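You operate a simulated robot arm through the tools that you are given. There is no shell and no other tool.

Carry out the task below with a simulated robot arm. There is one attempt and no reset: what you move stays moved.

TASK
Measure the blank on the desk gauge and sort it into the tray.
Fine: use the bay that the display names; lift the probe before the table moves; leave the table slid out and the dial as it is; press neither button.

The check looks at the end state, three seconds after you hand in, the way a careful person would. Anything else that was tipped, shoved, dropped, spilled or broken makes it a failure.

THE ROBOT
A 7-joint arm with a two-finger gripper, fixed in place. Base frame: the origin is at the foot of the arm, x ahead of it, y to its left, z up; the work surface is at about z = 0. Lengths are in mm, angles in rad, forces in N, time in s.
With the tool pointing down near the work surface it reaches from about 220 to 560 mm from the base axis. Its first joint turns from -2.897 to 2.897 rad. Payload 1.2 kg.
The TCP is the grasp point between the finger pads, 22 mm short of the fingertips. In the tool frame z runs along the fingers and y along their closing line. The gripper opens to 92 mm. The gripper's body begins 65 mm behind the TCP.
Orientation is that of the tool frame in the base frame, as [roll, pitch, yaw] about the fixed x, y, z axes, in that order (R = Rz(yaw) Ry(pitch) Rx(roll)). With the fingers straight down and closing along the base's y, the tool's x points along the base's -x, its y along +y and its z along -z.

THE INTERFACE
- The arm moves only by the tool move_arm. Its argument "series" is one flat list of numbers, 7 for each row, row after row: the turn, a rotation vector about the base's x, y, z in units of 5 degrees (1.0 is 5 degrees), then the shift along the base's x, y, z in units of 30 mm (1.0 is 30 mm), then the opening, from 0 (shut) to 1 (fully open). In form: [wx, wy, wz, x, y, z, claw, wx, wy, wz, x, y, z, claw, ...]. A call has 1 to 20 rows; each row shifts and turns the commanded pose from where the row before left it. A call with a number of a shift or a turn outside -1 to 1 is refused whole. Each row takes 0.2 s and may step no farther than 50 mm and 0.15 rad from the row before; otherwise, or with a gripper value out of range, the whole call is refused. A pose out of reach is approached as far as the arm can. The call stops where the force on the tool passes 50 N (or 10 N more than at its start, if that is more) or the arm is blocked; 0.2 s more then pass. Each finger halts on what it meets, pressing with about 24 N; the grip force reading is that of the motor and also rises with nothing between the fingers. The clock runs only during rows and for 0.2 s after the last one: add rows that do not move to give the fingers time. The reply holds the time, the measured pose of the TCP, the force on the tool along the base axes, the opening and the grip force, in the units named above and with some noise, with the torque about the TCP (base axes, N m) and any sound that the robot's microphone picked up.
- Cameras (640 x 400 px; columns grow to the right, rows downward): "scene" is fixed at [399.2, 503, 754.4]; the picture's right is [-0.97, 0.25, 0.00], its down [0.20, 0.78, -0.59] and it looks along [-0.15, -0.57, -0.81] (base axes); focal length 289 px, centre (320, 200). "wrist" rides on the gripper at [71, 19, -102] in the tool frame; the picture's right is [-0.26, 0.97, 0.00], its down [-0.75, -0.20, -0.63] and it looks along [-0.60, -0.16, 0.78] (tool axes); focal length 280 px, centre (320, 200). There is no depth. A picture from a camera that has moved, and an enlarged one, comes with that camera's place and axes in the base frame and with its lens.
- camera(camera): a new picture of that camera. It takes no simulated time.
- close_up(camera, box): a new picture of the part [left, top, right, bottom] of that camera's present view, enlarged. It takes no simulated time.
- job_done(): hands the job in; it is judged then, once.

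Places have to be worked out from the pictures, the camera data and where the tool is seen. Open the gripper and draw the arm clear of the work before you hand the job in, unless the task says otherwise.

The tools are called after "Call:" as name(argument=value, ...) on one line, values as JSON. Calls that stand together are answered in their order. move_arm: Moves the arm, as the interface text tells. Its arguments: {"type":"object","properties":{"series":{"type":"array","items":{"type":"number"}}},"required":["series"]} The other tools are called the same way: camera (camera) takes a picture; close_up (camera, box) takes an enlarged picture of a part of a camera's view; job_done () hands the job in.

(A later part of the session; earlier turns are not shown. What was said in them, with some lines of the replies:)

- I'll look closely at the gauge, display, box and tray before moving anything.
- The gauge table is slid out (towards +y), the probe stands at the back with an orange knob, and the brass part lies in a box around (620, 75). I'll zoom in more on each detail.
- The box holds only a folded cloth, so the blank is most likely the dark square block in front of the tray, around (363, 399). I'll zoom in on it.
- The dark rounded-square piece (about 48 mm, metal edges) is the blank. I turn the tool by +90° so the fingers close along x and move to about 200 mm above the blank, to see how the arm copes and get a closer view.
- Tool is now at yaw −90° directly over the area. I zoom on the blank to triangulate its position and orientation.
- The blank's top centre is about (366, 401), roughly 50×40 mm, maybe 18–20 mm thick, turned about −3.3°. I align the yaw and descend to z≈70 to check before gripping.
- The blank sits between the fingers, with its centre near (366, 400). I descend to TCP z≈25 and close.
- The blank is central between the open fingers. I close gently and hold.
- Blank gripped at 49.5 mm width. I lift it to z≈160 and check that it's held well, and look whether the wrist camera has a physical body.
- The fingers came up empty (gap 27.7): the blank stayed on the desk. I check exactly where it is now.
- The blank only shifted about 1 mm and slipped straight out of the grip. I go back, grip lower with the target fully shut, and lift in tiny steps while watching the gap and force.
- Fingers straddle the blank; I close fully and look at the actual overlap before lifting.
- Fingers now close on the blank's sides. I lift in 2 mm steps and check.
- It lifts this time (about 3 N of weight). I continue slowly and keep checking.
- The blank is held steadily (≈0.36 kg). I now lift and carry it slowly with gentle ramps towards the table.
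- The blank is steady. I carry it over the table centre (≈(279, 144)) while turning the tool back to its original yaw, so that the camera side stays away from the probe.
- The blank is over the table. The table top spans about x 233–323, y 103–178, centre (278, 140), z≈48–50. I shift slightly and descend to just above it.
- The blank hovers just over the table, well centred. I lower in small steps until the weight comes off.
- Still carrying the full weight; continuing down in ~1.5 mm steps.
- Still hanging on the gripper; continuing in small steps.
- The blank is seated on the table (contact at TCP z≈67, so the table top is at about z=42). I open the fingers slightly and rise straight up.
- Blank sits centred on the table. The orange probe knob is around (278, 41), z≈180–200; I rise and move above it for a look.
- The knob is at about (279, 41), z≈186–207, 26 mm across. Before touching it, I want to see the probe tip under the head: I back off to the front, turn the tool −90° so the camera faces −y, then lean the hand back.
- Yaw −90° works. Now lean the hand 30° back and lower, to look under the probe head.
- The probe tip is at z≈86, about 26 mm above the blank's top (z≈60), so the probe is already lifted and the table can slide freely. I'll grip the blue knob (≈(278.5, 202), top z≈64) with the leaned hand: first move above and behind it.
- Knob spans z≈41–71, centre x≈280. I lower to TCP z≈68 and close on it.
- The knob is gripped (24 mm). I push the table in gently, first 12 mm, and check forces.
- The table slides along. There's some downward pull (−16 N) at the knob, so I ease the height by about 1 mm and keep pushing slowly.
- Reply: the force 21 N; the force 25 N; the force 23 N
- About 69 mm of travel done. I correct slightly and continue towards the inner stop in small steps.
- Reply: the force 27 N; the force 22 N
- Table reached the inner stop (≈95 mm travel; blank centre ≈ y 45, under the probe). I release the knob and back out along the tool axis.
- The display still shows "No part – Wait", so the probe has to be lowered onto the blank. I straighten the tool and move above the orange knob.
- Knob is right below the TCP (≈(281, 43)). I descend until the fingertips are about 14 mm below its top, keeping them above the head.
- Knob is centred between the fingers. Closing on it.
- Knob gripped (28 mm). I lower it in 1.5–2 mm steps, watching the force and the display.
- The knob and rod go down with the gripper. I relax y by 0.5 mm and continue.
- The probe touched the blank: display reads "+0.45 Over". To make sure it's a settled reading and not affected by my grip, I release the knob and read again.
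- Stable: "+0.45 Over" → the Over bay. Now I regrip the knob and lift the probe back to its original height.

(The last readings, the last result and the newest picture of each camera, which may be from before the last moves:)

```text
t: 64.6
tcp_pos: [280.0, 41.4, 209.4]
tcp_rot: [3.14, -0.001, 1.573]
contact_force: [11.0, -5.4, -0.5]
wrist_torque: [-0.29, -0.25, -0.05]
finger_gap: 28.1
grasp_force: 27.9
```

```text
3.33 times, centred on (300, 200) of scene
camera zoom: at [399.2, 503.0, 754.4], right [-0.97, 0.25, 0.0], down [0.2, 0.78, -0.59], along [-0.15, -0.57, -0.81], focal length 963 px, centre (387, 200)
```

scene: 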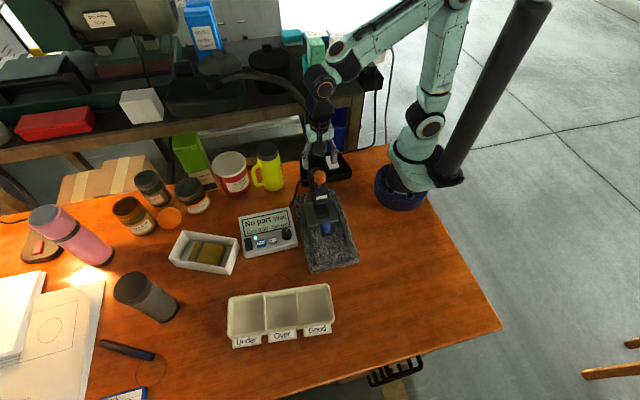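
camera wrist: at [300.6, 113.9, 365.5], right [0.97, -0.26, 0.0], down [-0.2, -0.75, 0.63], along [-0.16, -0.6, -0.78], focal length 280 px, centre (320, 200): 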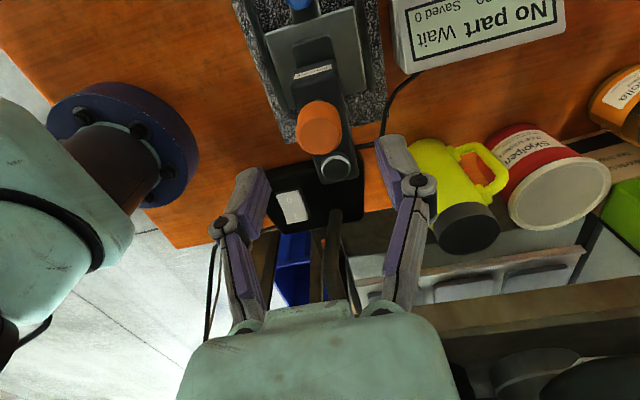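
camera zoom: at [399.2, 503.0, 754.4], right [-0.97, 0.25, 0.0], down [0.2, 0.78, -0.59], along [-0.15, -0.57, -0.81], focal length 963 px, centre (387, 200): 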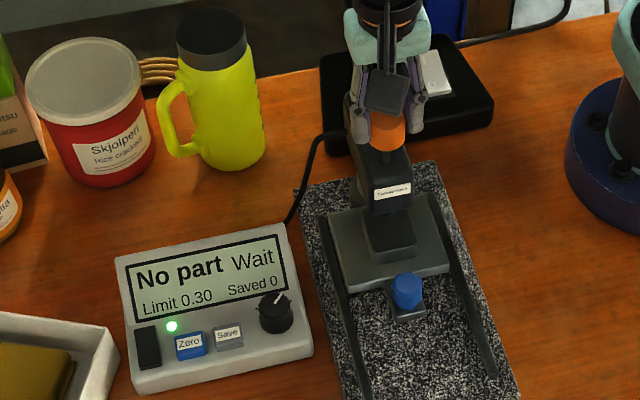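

The probe lifts. A few more mm to its original height, then open the fingers slowly and verify that it stays up.

Call:
move_arm(series=[0, 0, 0, 0, 0, 0.08, 0.1, 0, 0, 0, 0, 0, 0.07, 0.1, 0, 0, 0, 0, 0, 0, 0.1])

Call:
move_arm(series=[0, 0, 0, 0, 0, 0, 0.35, 0, 0, 0, 0, 0, 0, 0.5, 0, 0, 0, 0, 0, 0, 0.6, 0, 0, 0, 0, 0, 0, 0.6, 0, 0, 0, 0, 0, 0, 0.6])

Call:
close_up(camera="scene", box=[280, 130, 360, 210])

Call:
close_up(camera="wrist", box=[210, 90, 440, 260])

```text
t: 65.4
tcp_pos: [280.2, 39.9, 212.6]
tcp_rot: [3.138, -0.001, 1.572]
contact_force: [8.5, -7.6, 3.1]
wrist_torque: [-0.13, -0.14, 0.02]
finger_gap: 28.1
grasp_force: 28.1
```

```text
t: 66.6
tcp_pos: [280.6, 40.8, 213.2]
tcp_rot: [3.139, 0.0, 1.574]
contact_force: [0.4, -0.3, 0.5]
wrist_torque: [0.0, 0.0, 0.0]
finger_gap: 55.3
grasp_force: 0.1
```

```text
5.00 times, centred on (320, 170) of scene
camera zoom: at [399.2, 503.0, 754.4], right [-0.97, 0.25, 0.0], down [0.2, 0.78, -0.59], along [-0.15, -0.57, -0.81], focal length 1444 px, centre (320, 350)
```

zoom: 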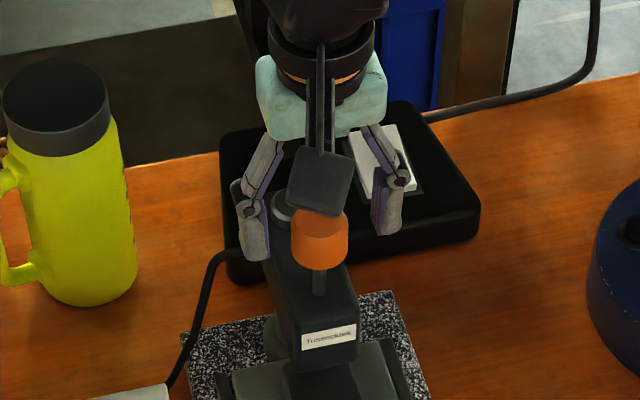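

```text
2.35 times, centred on (325, 175) of wrist
camera zoom: at [299.0, 112.2, 315.7], right [0.97, -0.26, 0.0], down [-0.2, -0.75, 0.63], along [-0.16, -0.6, -0.78], focal length 660 px, centre (308, 259)
```

zoom: 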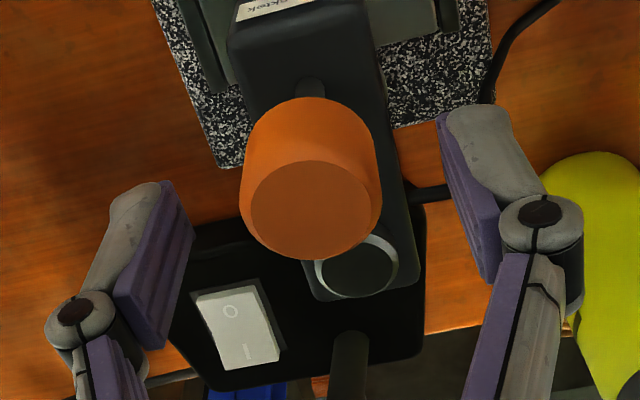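

The probe stays up as at the start. I retrace: up, out to the front, lean the hand, and return to the blue knob.

Call:
move_arm(series=[0, 0, 0, 0, 0, 0.8, 0.6, 0, 0, 0, 0, 0, 0.9, 0.6, 0, 0, 0, 0, 0.8, 0, 0.6, 0, 0, 0, 0, 0.9, 0, 0.6, 0, 0, 0, 0, 0.9, 0, 0.6, -1, 0, 0, 0, 0.8, 0, 0.6, -1, 0, 0, 0, 0.33, -0.6, 0.6, -1, 0, 0, 0, 0, -0.9, 0.6, -1, 0, 0, 0, 0, -0.9, 0.6, -1, 0, 0, 0, 0, -0.9, 0.6, -1, 0, 0, 0, 0, -0.8, 0.6, 0, 0, 0, 0, 0, 0, 0.6])

Call:
camera(camera="wrist")

Call:
close_up(camera="wrist", box=[260, 50, 400, 200])

```text
t: 69.2
tcp_pos: [278.8, 155.0, 141.4]
tcp_rot: [3.141, 0.526, 1.574]
contact_force: [0.9, 0.2, 0.2]
wrist_torque: [0.04, 0.0, 0.01]
finger_gap: 55.1
grasp_force: 0.2
```

```text
taken
camera wrist: at [298.3, 266.6, 193.8], right [0.97, -0.22, 0.13], down [-0.2, -0.34, 0.92], along [-0.16, -0.91, -0.37], focal length 280 px, centre (320, 200)
```

wrist: 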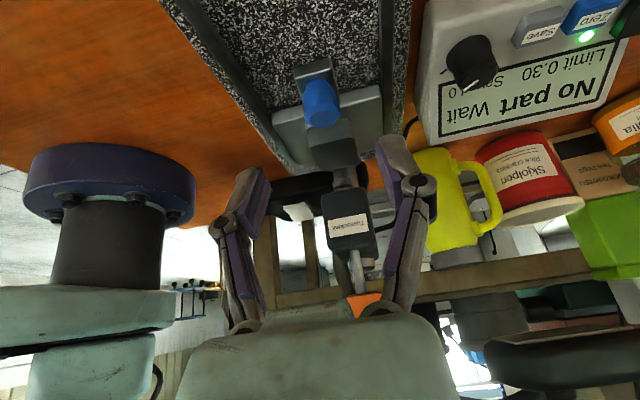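

```text
2.67 times, centred on (330, 125) of wrist
camera zoom: at [298.3, 266.6, 193.8], right [0.97, -0.22, 0.13], down [-0.2, -0.34, 0.92], along [-0.16, -0.91, -0.37], focal length 748 px, centre (293, 400)
```

zoom: 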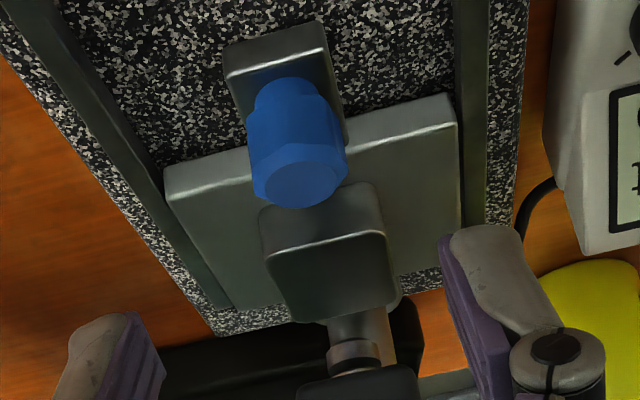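

Tip is clear of the blank. I approach the blue knob along the tool axis and grip it.

Call:
move_arm(series=[0, 0, 0, 0.02, -0.36, -0.61, 0.6, 0, 0, 0, 0.01, -0.36, -0.61, 0.6, 0, 0, 0, 0.01, -0.36, -0.61, 0.6, 0, 0, 0, 0, -0.34, -0.6, 0.6, 0, 0, 0, 0, 0, 0, 0.6])

Call:
close_up(camera="wrist", box=[220, 50, 440, 230])

```text
t: 70.4
tcp_pos: [281.0, 111.0, 67.8]
tcp_rot: [-3.14, 0.524, 1.575]
contact_force: [-0.1, 0.4, -0.3]
wrist_torque: [-0.02, -0.04, 0.0]
finger_gap: 55.2
grasp_force: 0.1
```

```text
2.22 times, centred on (330, 140) of wrist
camera zoom: at [299.3, 223.1, 120.5], right [0.97, -0.22, 0.13], down [-0.2, -0.34, 0.92], along [-0.16, -0.91, -0.37], focal length 623 px, centre (298, 333)
```

zoom: 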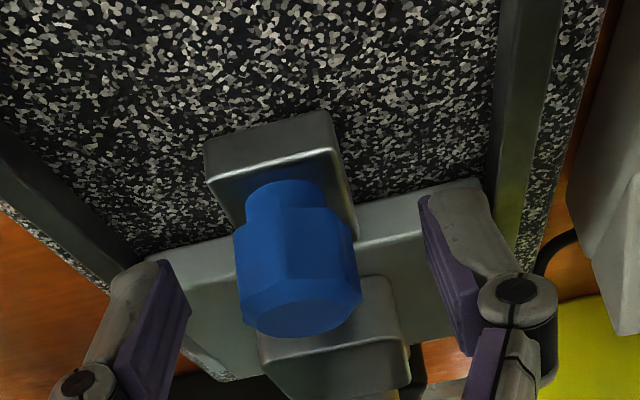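

Aligned as before. I close on the knob and start pulling the table out slowly.

Call:
move_arm(series=[0, 0, 0, 0, 0, 0, 0.45, 0, 0, 0, 0, 0, 0, 0.35, 0, 0, 0, 0, 0, 0, 0.2, 0, 0, 0, 0, 0, 0, 0.1, 0, 0, 0, 0, 0, 0, 0.1])

Call:
move_arm(series=[0, 0, 0, 0, 0.04, 0, 0.1, 0, 0, 0, 0, 0.08, 0, 0.1, 0, 0, 0, 0, 0.12, 0, 0.1, 0, 0, 0, 0, 0.08, 0, 0.1])

Call:
close_up(camera="scene", box=[230, 150, 390, 290])

```text
t: 71.6
tcp_pos: [280.5, 111.1, 66.5]
tcp_rot: [-3.139, 0.524, 1.574]
contact_force: [-3.2, 0.8, 6.3]
wrist_torque: [0.02, 0.03, 0.02]
finger_gap: 24.2
grasp_force: 28.0
```

```text
t: 72.6
tcp_pos: [279.9, 121.1, 67.4]
tcp_rot: [-3.137, 0.524, 1.576]
contact_force: [-5.1, -0.6, -8.8]
wrist_torque: [-0.52, -0.02, -0.04]
finger_gap: 24.1
grasp_force: 27.7
```

```text
2.86 times, centred on (310, 220) of scene
camera zoom: at [399.2, 503.0, 754.4], right [-0.97, 0.25, 0.0], down [0.2, 0.78, -0.59], along [-0.15, -0.57, -0.81], focal length 825 px, centre (349, 143)
```

zoom: 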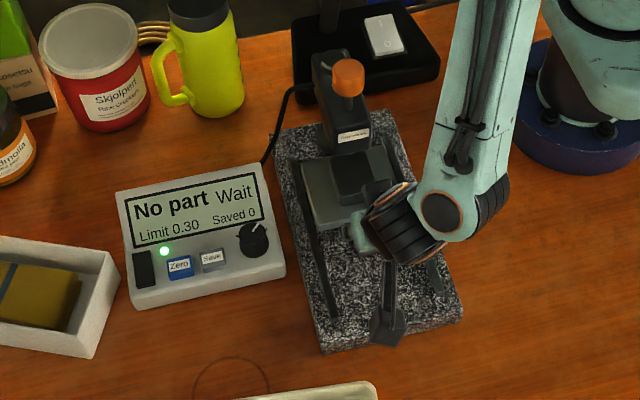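

Call:
move_arm(series=[0, 0, 0, 0, 0.08, 0, 0.1, 0, 0, 0, 0, 0.15, 0, 0.1, 0, 0, 0, 0, 0.15, 0, 0.1, 0, 0, 0, 0, 0.15, 0, 0.1, 0, 0, 0, 0, 0.08, 0, 0.1])

Call:
move_arm(series=[0, 0, 0, 0, 0.08, 0, 0.1, 0, 0, 0, 0, 0.15, 0, 0.1, 0, 0, 0, 0, 0.15, 0, 0.1, 0, 0, 0, 0, 0.15, 0, 0.1, 0, 0, 0, 0, 0.08, 0, 0.1])

Call:
close_up(camera="scene", box=[230, 150, 390, 290])

```text
t: 73.8
tcp_pos: [279.5, 138.4, 67.8]
tcp_rot: [-3.138, 0.524, 1.577]
contact_force: [-7.7, -0.3, -21.1]
wrist_torque: [0.23, 0.05, 0.0]
finger_gap: 24.2
grasp_force: 28.6
```

```text
t: 75.0
tcp_pos: [281.8, 156.7, 68.6]
tcp_rot: [-3.14, 0.524, 1.574]
contact_force: [-13.4, -1.8, -9.0]
wrist_torque: [0.06, 0.21, 0.02]
finger_gap: 24.3
grasp_force: 28.0
```

```text
2.86 times, centred on (310, 220) of scene
camera zoom: at [399.2, 503.0, 754.4], right [-0.97, 0.25, 0.0], down [0.2, 0.78, -0.59], along [-0.15, -0.57, -0.81], focal length 825 px, centre (349, 143)
```

zoom: 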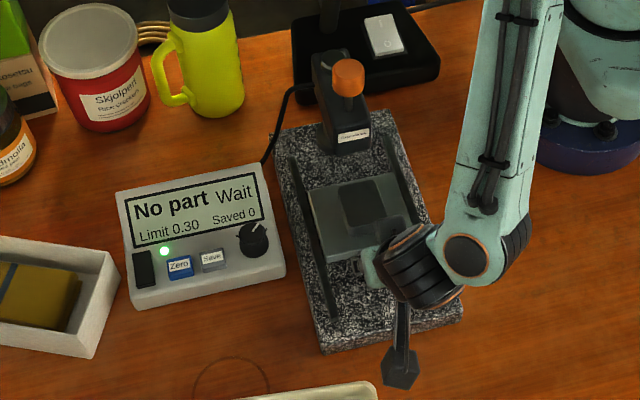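

The table is coming out well with the blank in place; correcting x slightly and continuing.

Call:
move_arm(series=[0, 0, 0, -0.015, 0.08, -0.008, 0.1, 0, 0, 0, 0, 0.15, 0, 0.1, 0, 0, 0, 0, 0.15, 0, 0.1, 0, 0, 0, 0, 0.15, 0, 0.1, 0, 0, 0, 0, 0.08, 0, 0.1])

Call:
move_arm(series=[0, 0, 0, 0, 0.08, 0, 0.1, 0, 0, 0, 0, 0.15, 0, 0.1, 0, 0, 0, 0, 0.15, 0, 0.1, 0, 0, 0, 0, 0.15, 0, 0.1, 0, 0, 0, 0, 0.08, 0, 0.1])

Call:
close_up(camera="scene", box=[230, 150, 390, 290])

```text
t: 76.2
tcp_pos: [280.0, 175.6, 68.1]
tcp_rot: [3.14, 0.522, 1.573]
contact_force: [0.3, -1.2, -3.2]
wrist_torque: [-0.37, -0.02, -0.15]
finger_gap: 24.2
grasp_force: 28.7
```

```text
t: 77.4
tcp_pos: [280.7, 194.4, 68.1]
tcp_rot: [-3.141, 0.525, 1.575]
contact_force: [-3.5, -2.1, 21.8]
wrist_torque: [-0.07, 0.09, -0.04]
finger_gap: 24.4
grasp_force: 27.6
```

```text
2.86 times, centred on (310, 220) of scene
camera zoom: at [399.2, 503.0, 754.4], right [-0.97, 0.25, 0.0], down [0.2, 0.78, -0.59], along [-0.15, -0.57, -0.81], focal length 825 px, centre (349, 143)
```

zoom: 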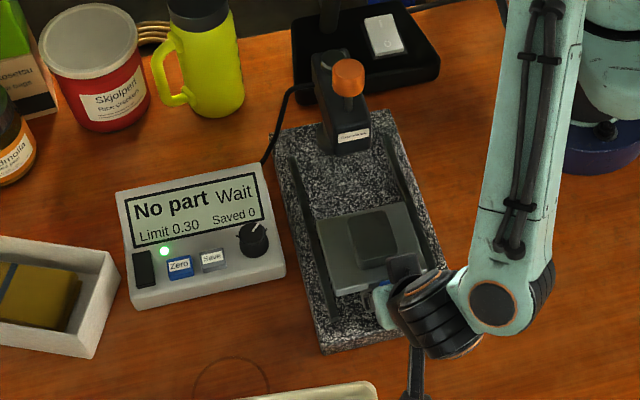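

Nearly out; the remaining ~13 mm in small steps until the outer stop.

Call:
move_arm(series=[0, 0, 0, 0, 0.08, 0.012, 0.1, 0, 0, 0, 0, 0.12, 0, 0.1, 0, 0, 0, 0, 0.12, 0, 0.1])

Call:
move_arm(series=[0, 0, 0, 0, 0.07, 0, 0.1, 0, 0, 0, 0, 0.05, 0, 0.1])

Call:
move_arm(series=[0, 0, 0, 0, 0.05, 0, 0.1, 0, 0, 0, 0, 0, 0, 0.1])

Call:
close_up(camera="scene", box=[230, 150, 390, 290])

```text
t: 78.2
tcp_pos: [280.4, 203.7, 67.0]
tcp_rot: [-3.139, 0.523, 1.574]
contact_force: [-1.0, 1.1, 8.2]
wrist_torque: [-0.21, -0.07, -0.11]
finger_gap: 23.9
grasp_force: 27.5
```

```text
t: 78.8
tcp_pos: [279.5, 205.0, 66.4]
tcp_rot: [-3.139, 0.525, 1.576]
contact_force: [-6.6, -6.6, 6.6]
wrist_torque: [0.53, 0.11, 0.04]
finger_gap: 24.3
grasp_force: 27.9
```

```text
t: 79.4
tcp_pos: [280.3, 206.9, 67.3]
tcp_rot: [-3.139, 0.529, 1.573]
contact_force: [-9.2, -23.7, -1.4]
wrist_torque: [-0.45, 0.09, -0.01]
finger_gap: 24.2
grasp_force: 27.7
```

```text
2.86 times, centred on (310, 220) of scene
camera zoom: at [399.2, 503.0, 754.4], right [-0.97, 0.25, 0.0], down [0.2, 0.78, -0.59], along [-0.15, -0.57, -0.81], focal length 825 px, centre (349, 143)
```

zoom: 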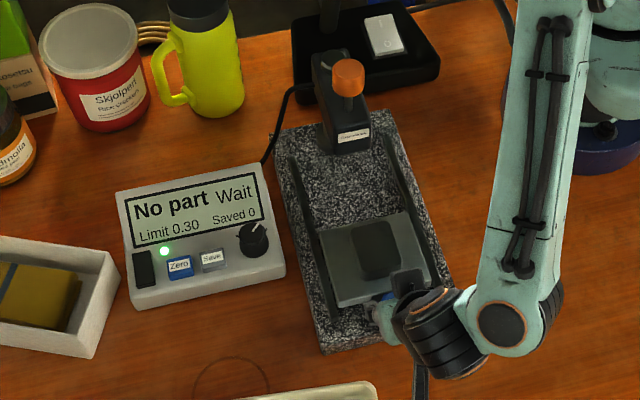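

Table is at its outer stop again. I relax, release the knob and back off upward, then straighten the tool over the blank (keeping this yaw: it will grip the 40 mm side).

Call:
move_arm(series=[0, 0, 0, 0, -0.06, 0, 0.15, 0, 0, 0, 0, 0, 0, 0.35, 0, 0, 0, 0, 0, 0, 0.5, 0, 0, 0, 0, 0, 0, 0.65, 0, 0, 0, 0, 0.15, 0.26, 0.65, 0, 0, 0, 0, 0.3, 0.52, 0.65, 0, 0, 0, 0, 0.3, 0.6, 0.65, 1, 0, 0, 0, 0, 0.7, 0.65, 1, 0, 0, 0, 0, 0.7, 0.65, 1, 0, 0, 0, -0.4, 0.3, 0.65, 1, 0, 0, 0, -0.7, 0, 0.65, 1, 0, 0, 0, -0.8, 0, 0.65, 1, 0, 0, 0, -0.8, 0, 0.65, 0, 0, 0, 0, -0.2, 0, 0.65])

Call:
camera(camera="wrist")

Call:
close_up(camera="scene", box=[230, 150, 390, 290])

```text
t: 82.4
tcp_pos: [278.7, 143.4, 161.8]
tcp_rot: [3.14, -0.002, 1.574]
contact_force: [-0.5, -0.4, 0.2]
wrist_torque: [0.01, 0.0, -0.01]
finger_gap: 60.1
grasp_force: 0.0
```

```text
taken
camera wrist: at [299.3, 213.0, 263.6], right [0.97, -0.26, 0.0], down [-0.2, -0.75, 0.62], along [-0.16, -0.6, -0.78], focal length 280 px, centre (320, 200)
```

wrist: 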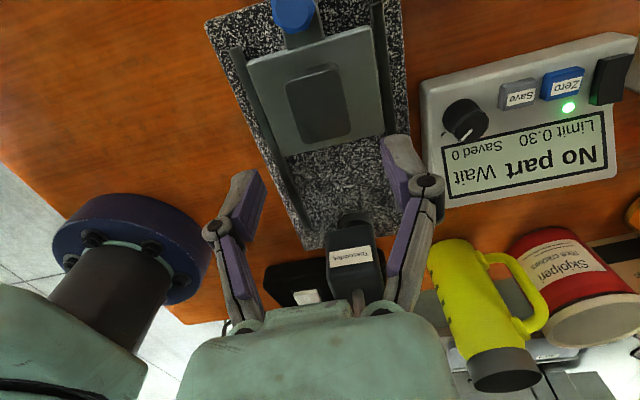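

```text
2.86 times, centred on (310, 220) of scene
camera zoom: at [399.2, 503.0, 754.4], right [-0.97, 0.25, 0.0], down [0.2, 0.78, -0.59], along [-0.15, -0.57, -0.81], focal length 825 px, centre (349, 143)
```

zoom: 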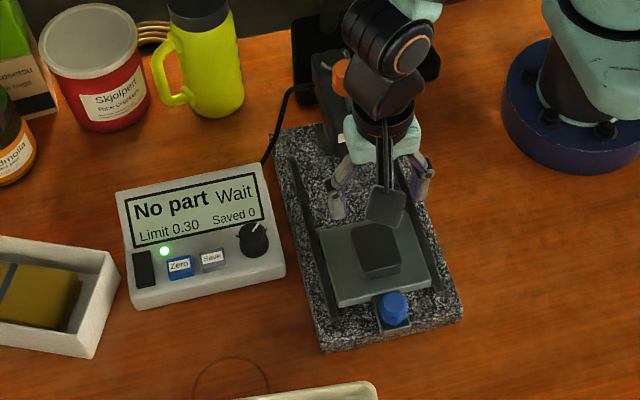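

Call:
close_up(camera="wrist", box=[230, 20, 400, 170])

```text
2.67 times, centred on (315, 95) of wrist
camera zoom: at [299.3, 213.0, 263.6], right [0.97, -0.26, 0.0], down [-0.2, -0.75, 0.62], along [-0.16, -0.6, -0.78], focal length 748 px, centre (333, 480)
```

zoom: 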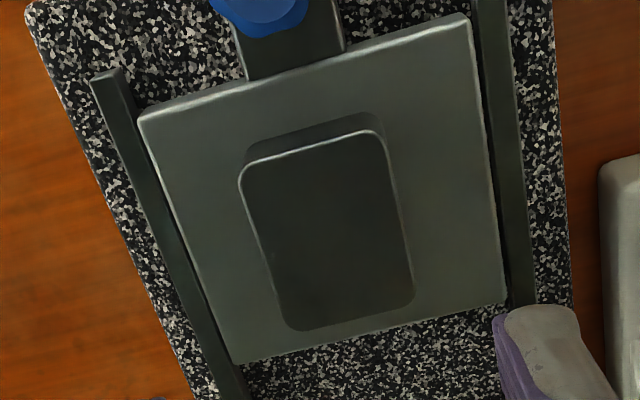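

The blank is at (279.3, 140), nicely aligned. I descend to grip its 40 mm side.

Call:
move_arm(series=[0, 0, 0, 0.01, -0.1, -0.5, 0.65, 0, 0, 0, 0, 0, -0.8, 0.65, 0, 0, 0, 0, 0, -0.8, 0.65, 0, 0, 0, 0, 0, -0.6, 0.65, 0, 0, 0, 0, 0, -0.3, 0.65, 0, 0, 0, 0, 0, -0.1, 0.65, 0, 0, 0, 0, 0, 0, 0.65])

Call:
close_up(camera="wrist", box=[210, 90, 440, 260])

Call:
close_up(camera="scene", box=[270, 150, 390, 270])

```text
t: 84.0
tcp_pos: [279.9, 138.5, 67.4]
tcp_rot: [3.141, 0.0, 1.575]
contact_force: [-0.3, -0.8, -0.2]
wrist_torque: [0.01, -0.03, -0.03]
finger_gap: 60.0
grasp_force: 0.0
```

```text
2.35 times, centred on (325, 175) of wrist
camera zoom: at [298.8, 209.4, 169.5], right [0.97, -0.26, 0.0], down [-0.2, -0.75, 0.63], along [-0.16, -0.6, -0.78], focal length 660 px, centre (308, 259)
```

zoom: 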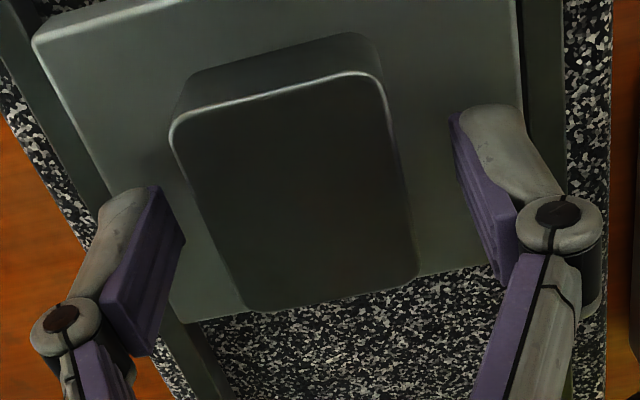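

```text
3.33 times, centred on (330, 210) of scene
camera zoom: at [399.2, 503.0, 754.4], right [-0.97, 0.25, 0.0], down [0.2, 0.78, -0.59], along [-0.15, -0.57, -0.81], focal length 963 px, centre (287, 167)
```

zoom: 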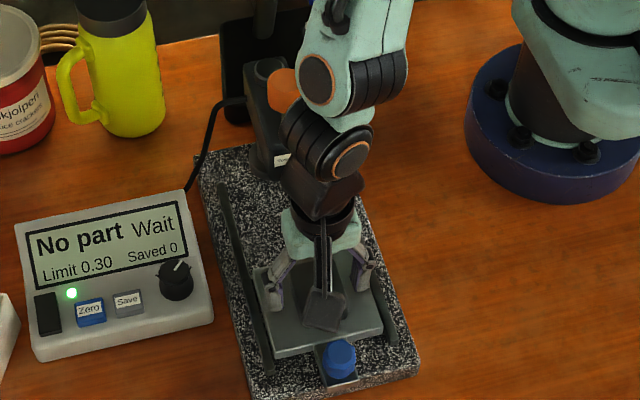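

Good alignment. Closing fully and then lifting in tiny steps.

Call:
move_arm(series=[0, 0, 0, 0, 0.03, -0.02, 0.55, 0, 0, 0, 0, 0, 0, 0.45, 0, 0, 0, 0, 0, 0, 0.2, 0, 0, 0, 0, 0, 0, 0, 0, 0, 0, 0, 0, 0, 0, 0, 0, 0, 0, 0, 0, 0])

Call:
move_arm(series=[0, 0, 0, 0, 0, 0.05, 0, 0, 0, 0, 0, 0, 0.07, 0, 0, 0, 0, 0, 0, 0.1, 0, 0, 0, 0, 0, 0, 0.1, 0])

Call:
close_up(camera="wrist", box=[210, 90, 440, 260])

```text
t: 85.4
tcp_pos: [279.6, 139.8, 67.0]
tcp_rot: [-3.141, -0.001, 1.573]
contact_force: [-1.0, 0.1, 2.1]
wrist_torque: [-0.01, 0.14, -0.01]
finger_gap: 39.7
grasp_force: 24.5
```

```text
t: 86.4
tcp_pos: [280.0, 139.3, 76.1]
tcp_rot: [-3.141, -0.002, 1.576]
contact_force: [0.2, 0.1, -3.6]
wrist_torque: [-0.02, -0.06, -0.02]
finger_gap: 39.9
grasp_force: 24.2
```

```text
2.35 times, centred on (325, 175) of wrist
camera zoom: at [299.6, 211.0, 178.6], right [0.97, -0.26, 0.0], down [-0.2, -0.75, 0.63], along [-0.16, -0.6, -0.78], focal length 660 px, centre (308, 259)
```

zoom: 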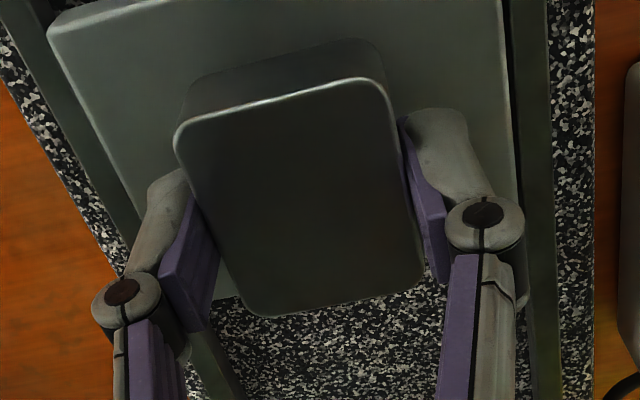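

Holding well (−3.6 N). I lift further straight up.

Call:
move_arm(series=[0, 0, 0, 0, 0, 0.15, 0, 0, 0, 0, 0, 0, 0.25, 0, 0, 0, 0, 0, 0, 0.3, 0, 0, 0, 0, 0, 0, 0.3, 0, 0, 0, 0, 0, 0, 0.3, 0, 0, 0, 0, 0, 0, 0.3, 0, 0, 0, 0, 0, 0, 0.25, 0, 0, 0, 0, 0, 0, 0.15, 0, 0, 0, 0, 0, 0, 0.1, 0])

Call:
move_arm(series=[0, 0, 0.245, 0.0775, 0.071, 0, 0, 0, 0, 0.49, 0.155, 0.142, 0, 0, 0, 0, 0.735, 0.2325, 0.213, 0, 0, 0, 0, 0.98, 0.31, 0.284, 0, 0, 0, 0, 0.98, 0.31, 0.284, 0, 0, 0, 0, 0.98, 0.31, 0.284, 0, 0, 0, 0, 0.98, 0.31, 0.284, 0, 0, 0, 0, 0.98, 0.31, 0.284, 0, 0, 0, 0, 0.98, 0.31, 0.284, 0, 0, 0, 0, 0.98, 0.31, 0.284, 0, 0, 0, 0, 0.98, 0.31, 0.284, 0, 0, 0, 0, 0.98, 0.31, 0.284, 0, 0, 0, 0, 0.98, 0.31, 0.284, 0, 0, 0, 0, 0.98, 0.31, 0.284, 0, 0, 0, 0, 0.98, 0.31, 0.284, 0, 0, 0, 0, 0.98, 0.31, 0.284, 0, 0, 0, 0, 0.98, 0.31, 0.284, 0, 0, 0, 0, 0.735, 0.2325, 0.213, 0, 0, 0, 0, 0.49, 0.155, 0.142, 0, 0, 0, 0, 0.245, 0.0775, 0.071, 0, 0])

Call:
camera(camera="wrist")

Call:
camera(camera="scene")

```text
t: 88.4
tcp_pos: [281.3, 140.1, 140.0]
tcp_rot: [3.14, -0.001, 1.574]
contact_force: [-0.9, 0.1, -2.9]
wrist_torque: [-0.01, -0.01, -0.02]
finger_gap: 39.5
grasp_force: 24.2
```

```text
t: 92.6
tcp_pos: [439.7, 283.5, 138.8]
tcp_rot: [3.139, 0.001, 3.028]
contact_force: [-1.6, -0.8, -2.7]
wrist_torque: [-0.02, -0.02, -0.01]
finger_gap: 39.7
grasp_force: 23.9
```

```text
taken
camera wrist: at [371.0, 311.4, 241.9], right [0.37, 0.93, 0.0], down [0.73, -0.29, 0.63], along [0.58, -0.23, -0.78], focal length 280 px, centre (320, 200)
```

wrist: 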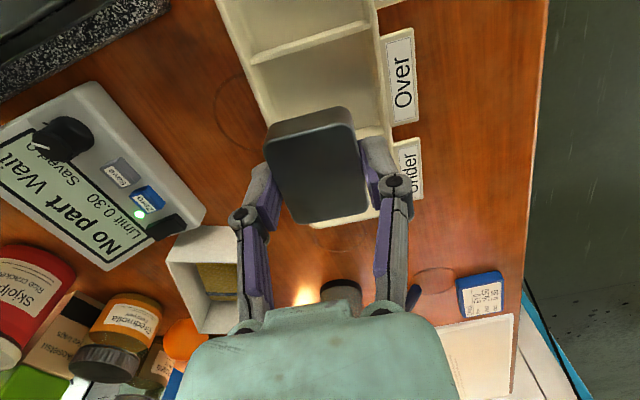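

```text
taken
```

scene: 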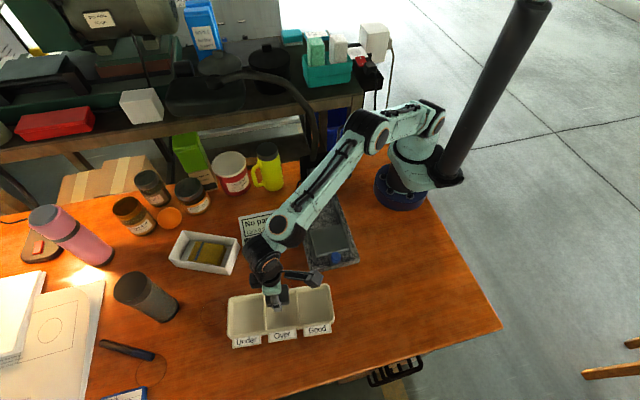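

Over the Over bay (centre ≈ (439, 285)). I lower to just above the rim and check.

Call:
move_arm(series=[0, 0, 0, 0, 0.03, -0.1, 0, 0, 0, 0, 0, 0.03, -0.2, 0, 0, 0, 0, 0, 0, -0.3, 0, 0, 0, 0, 0, 0, -0.3, 0, 0, 0, 0, 0, 0, -0.3, 0, 0, 0, 0, 0, 0, -0.3, 0, 0, 0, 0, 0, 0, -0.3, 0, 0, 0, 0, 0, 0, -0.2, 0, 0, 0, 0, 0, 0, -0.1, 0])

Call:
close_up(camera="scene", box=[210, 260, 350, 360])

Call:
camera(camera="wrist")

```text
t: 94.6
tcp_pos: [439.2, 286.2, 76.3]
tcp_rot: [3.14, -0.001, 3.03]
contact_force: [-0.6, -0.5, -3.6]
wrist_torque: [0.04, -0.04, 0.0]
finger_gap: 39.7
grasp_force: 24.3
```

```text
4.00 times, centred on (280, 310) of scene
camera zoom: at [399.2, 503.0, 754.4], right [-0.97, 0.25, 0.0], down [0.2, 0.78, -0.59], along [-0.15, -0.57, -0.81], focal length 1156 px, centre (480, -240)
```

zoom: 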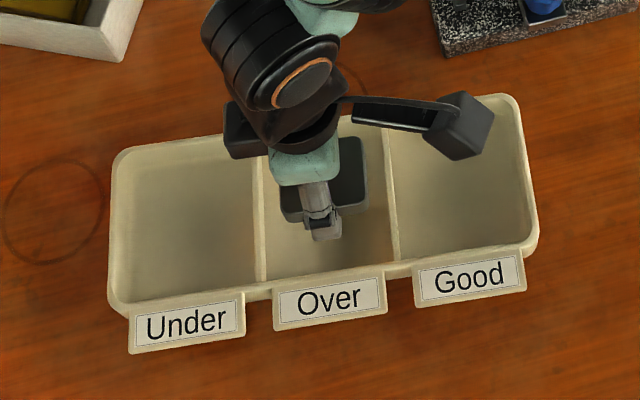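

```text
taken
camera wrist: at [370.7, 313.2, 178.9], right [0.37, 0.93, 0.0], down [0.72, -0.29, 0.63], along [0.58, -0.23, -0.78], focal length 280 px, centre (320, 200)
```

wrist: 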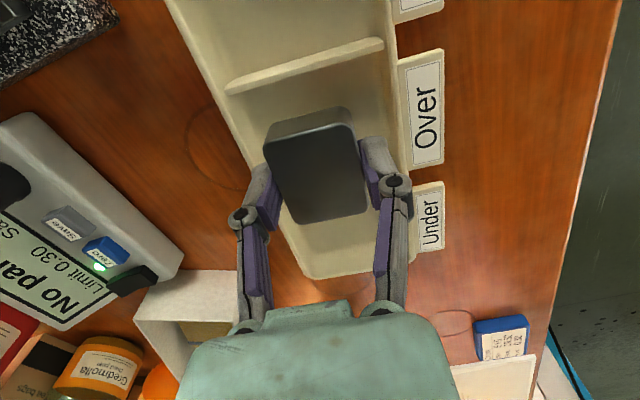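

Blank is centred over the bay (x≈439, y≈286). Continuing down into the bay with small steps at the end.

Call:
move_arm(series=[0, 0, 0, 0, 0, -0.1, 0, 0, 0, 0, 0, 0, -0.2, 0, 0, 0, 0, 0, 0, -0.25, 0, 0, 0, 0, 0, 0, -0.25, 0, 0, 0, 0, 0, 0, -0.2, 0, 0, 0, 0, 0, 0, -0.15, 0, 0, 0, 0, 0, 0, -0.1, 0])

Call:
close_up(camera="scene", box=[210, 260, 350, 360])

Call:
close_up(camera="wrist", box=[200, 40, 440, 240])

```text
t: 96.2
tcp_pos: [437.9, 286.8, 39.2]
tcp_rot: [3.139, 0.001, 3.026]
contact_force: [0.5, -0.2, -2.6]
wrist_torque: [0.02, -0.02, 0.06]
finger_gap: 39.9
grasp_force: 23.4
```

```text
4.00 times, centred on (280, 310) of scene
camera zoom: at [399.2, 503.0, 754.4], right [-0.97, 0.25, 0.0], down [0.2, 0.78, -0.59], along [-0.15, -0.57, -0.81], focal length 1156 px, centre (480, -240)
```

zoom: 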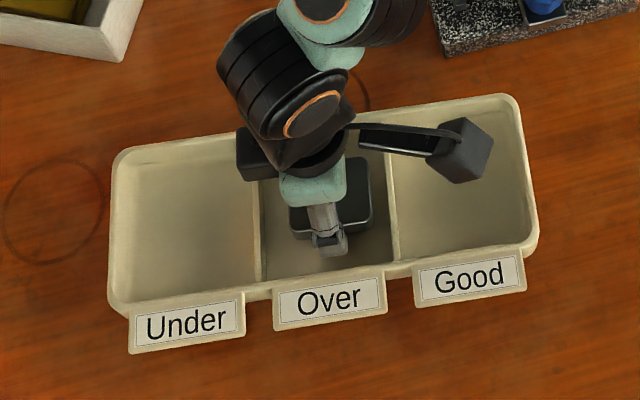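

```text
2.00 times, centred on (320, 140) of wrist
camera zoom: at [370.8, 313.7, 141.2], right [0.37, 0.93, 0.0], down [0.72, -0.29, 0.63], along [0.58, -0.23, -0.78], focal length 561 px, centre (320, 320)
```

zoom: 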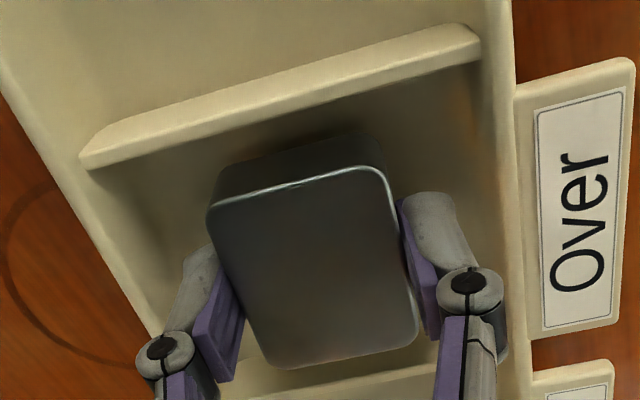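

Call:
move_arm(series=[0, 0, 0, 0, -0.03, -0.08, 0, 0, 0, 0, 0, 0, -0.07, 0, 0, 0, 0, 0, 0, -0.03, 0])

Call:
move_arm(series=[0, 0, 0, 0, 0, -0.07, 0, 0, 0, 0, 0, 0, 0, 0])

Call:
move_arm(series=[0, 0, 0, 0, 0, -0.05, 0, 0, 0, 0, 0, 0, 0, 0])

```text
t: 97.0
tcp_pos: [438.4, 286.5, 34.3]
tcp_rot: [3.14, 0.001, 3.029]
contact_force: [0.7, 0.2, -3.1]
wrist_torque: [-0.02, 0.01, 0.0]
finger_gap: 39.9
grasp_force: 24.1
```

```text
t: 97.6
tcp_pos: [439.9, 284.8, 31.5]
tcp_rot: [3.14, 0.0, 3.03]
contact_force: [-0.4, 0.7, -3.6]
wrist_torque: [0.0, -0.02, 0.0]
finger_gap: 39.9
grasp_force: 24.2
```

```text
t: 98.2
tcp_pos: [439.2, 284.8, 30.3]
tcp_rot: [3.14, 0.0, 3.028]
contact_force: [0.4, 0.8, -2.8]
wrist_torque: [-0.01, -0.01, -0.02]
finger_gap: 39.5
grasp_force: 23.8
```

Still hanging; a few more small steps down.

Call:
move_arm(series=[0, 0, 0, 0, 0, -0.04, 0, 0, 0, 0, 0, 0, 0, 0])

Call:
move_arm(series=[0, 0, 0, 0, 0, -0.04, 0, 0, 0, 0, 0, 0, 0, 0])

Call:
close_up(camera="wrist", box=[200, 40, 440, 240])

```text
t: 98.8
tcp_pos: [438.6, 285.6, 28.7]
tcp_rot: [-3.14, 0.001, 3.029]
contact_force: [-1.0, 0.3, -3.0]
wrist_torque: [-0.02, 0.02, -0.03]
finger_gap: 39.8
grasp_force: 24.2
```

```text
t: 99.4
tcp_pos: [439.3, 285.3, 27.5]
tcp_rot: [3.14, 0.0, 3.027]
contact_force: [-2.6, -2.8, 6.3]
wrist_torque: [-0.11, 0.18, 0.0]
finger_gap: 39.5
grasp_force: 23.9
```

```text
2.00 times, centred on (320, 140) of wrist
camera zoom: at [370.7, 312.9, 130.1], right [0.37, 0.93, 0.0], down [0.72, -0.29, 0.63], along [0.58, -0.23, -0.78], focal length 561 px, centre (320, 320)
```

zoom: 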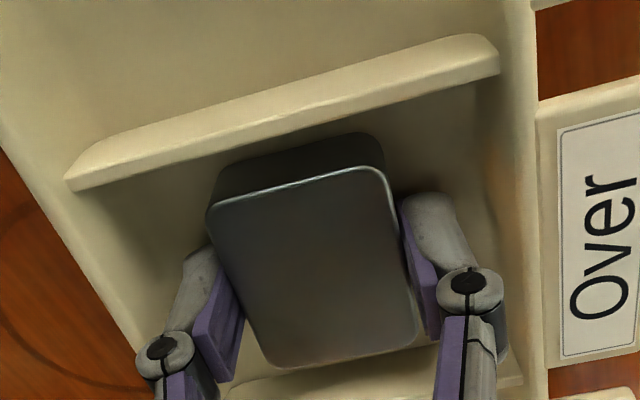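

The blank touches the bay floor (+6 N). I open the fingers just enough (≈47 mm) and rise straight up slowly.

Call:
move_arm(series=[0, 0, 0, 0, 0, 0, 0.46, 0, 0, 0, 0, 0, 0, 0.5, 0, 0, 0, 0, 0, 0, 0.51, 0, 0, 0, 0, 0, 0.1, 0.51, 0, 0, 0, 0, 0, 0.3, 0.51, 0, 0, 0, 0, 0, 0.5, 0.51, 0, 0, 0, 0, 0, 0.8, 0.51, 0, 0, 0, 0, 0, 0.9, 0.51, 0, 0, 0, 0, 0, 0.9, 0.51])

Call:
camera(camera="wrist")

Call:
camera(camera="scene")

```text
t: 101.4
tcp_pos: [438.3, 284.8, 133.2]
tcp_rot: [3.141, 0.0, 3.026]
contact_force: [0.5, 0.1, 0.9]
wrist_torque: [0.03, 0.01, -0.02]
finger_gap: 47.1
grasp_force: 0.1
```

```text
taken
camera wrist: at [370.6, 311.9, 234.4], right [0.37, 0.93, 0.0], down [0.72, -0.29, 0.62], along [0.58, -0.23, -0.78], focal length 280 px, centre (320, 200)
```

wrist: 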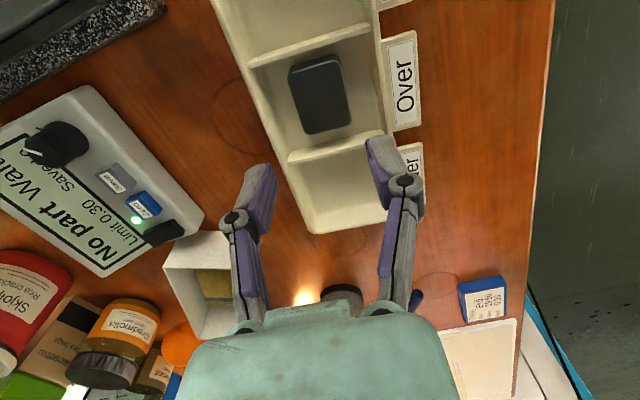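

```text
taken
```

scene: 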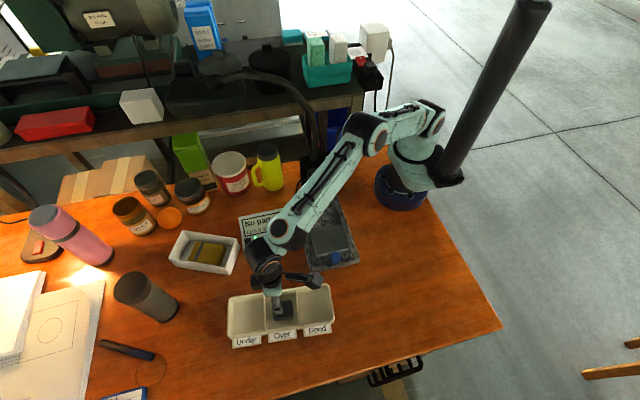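

The blank lies flat in the Over bay. I raise the arm, open the gripper fully and withdraw to a clear high pose.

Call:
move_arm(series=[0, 0, 0, 0, 0, 0.9, 0.51, 0, 0, 0, 0, 0, 1, 0.6, 0, 0, 0, 0, 0, 1, 0.8, 0, 0, 0, 0, 0, 1, 1, 0, 0, 0, -0.2, 0, 1, 1, 0, 0, 0, -0.5, -0.1, 1, 1, 0, 0, 0, -0.6, -0.3, 1, 1, 0, 0, 0, -0.7, -0.5, 1, 1, 0, 0, 0, -0.7, -0.7, 0.8, 1, 0, 0, 0, -0.7, -0.9, 0.6, 1, 0, 0, 0, -0.5, -0.9, 0.2, 1, 0, 0, 0, -0.2, -0.5, 0, 1, 0, 0, 0, 0, 0, 0, 1])

Call:
camera(camera="scene")

Call:
close_up(camera="scene", box=[210, 260, 350, 360])

Call:
close_up(camera="scene", box=[230, 150, 390, 290])

Call:
camera(camera="wrist")

```text
t: 104.2
tcp_pos: [315.5, 166.7, 418.3]
tcp_rot: [3.139, 0.0, 3.027]
contact_force: [-0.3, 0.0, 0.4]
wrist_torque: [-0.01, 0.03, 0.0]
finger_gap: 91.9
grasp_force: 0.1
```

```text
taken
```

scene: 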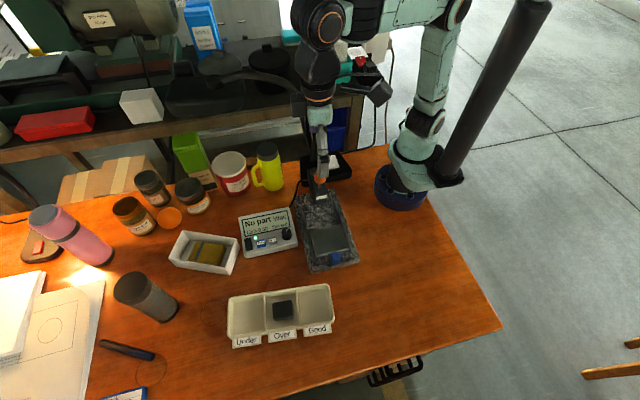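

```text
4.00 times, centred on (280, 310) of scene
camera zoom: at [399.2, 503.0, 754.4], right [-0.97, 0.25, 0.0], down [0.2, 0.78, -0.59], along [-0.15, -0.57, -0.81], focal length 1156 px, centre (480, -240)
```

zoom: 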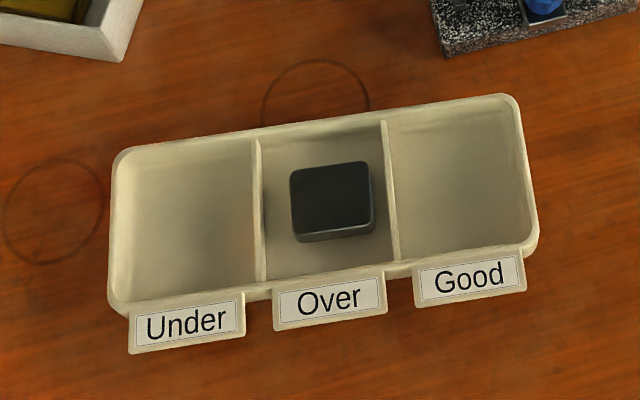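

```text
2.86 times, centred on (310, 220) of scene
camera zoom: at [399.2, 503.0, 754.4], right [-0.97, 0.25, 0.0], down [0.2, 0.78, -0.59], along [-0.15, -0.57, -0.81], focal length 825 px, centre (349, 143)
```

zoom: 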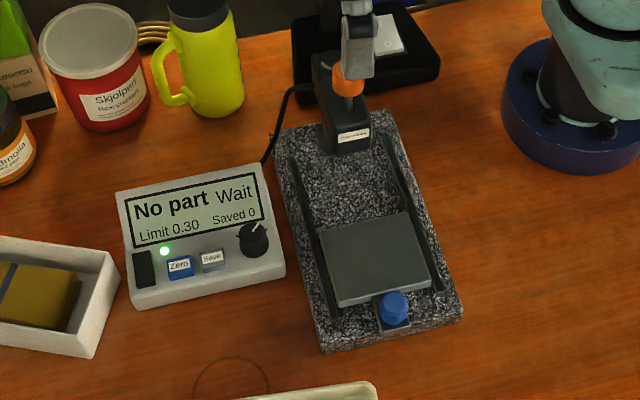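

```text
taken
camera wrist: at [247.6, 194.2, 521.1], right [0.37, 0.93, 0.0], down [0.72, -0.29, 0.63], along [0.58, -0.23, -0.78], focal length 280 px, centre (320, 200)
```

wrist: 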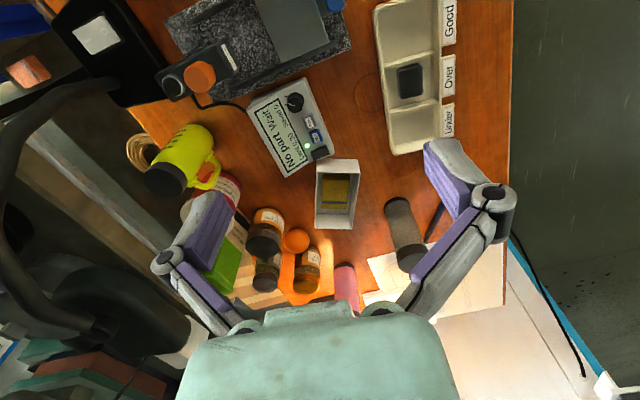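

The blank is flat in the Over bay. The table is slid out, the probe is up, the dial and both buttons are untouched ("Saved 0", "Limit 0.30"), nothing else has moved, and the arm is clear with the gripper open. Handing in.

Call:
job_done()

```text
The job is handed in.
```

I measured the blank and put it in the Over bay. The gauge read +0.45 against a limit of 0.30, and the display named "Over". The reading stayed the same after I let go of the probe.

- **Gauge:** The probe was up whenever the table moved. The table is back at its outer stop and the probe is up where it started. I did not touch the dial or press either button; the display still shows "Limit 0.30" and "Saved 0".
- **Blank:** It lies flat near the middle of the bay. My first grip on it at the start slipped: the blank stayed on the desk and shifted about 1 mm, and the second grip held.
- **Surroundings:** The final pictures show nothing else moved or tipped. The gripper is open and the arm is clear of the desk.
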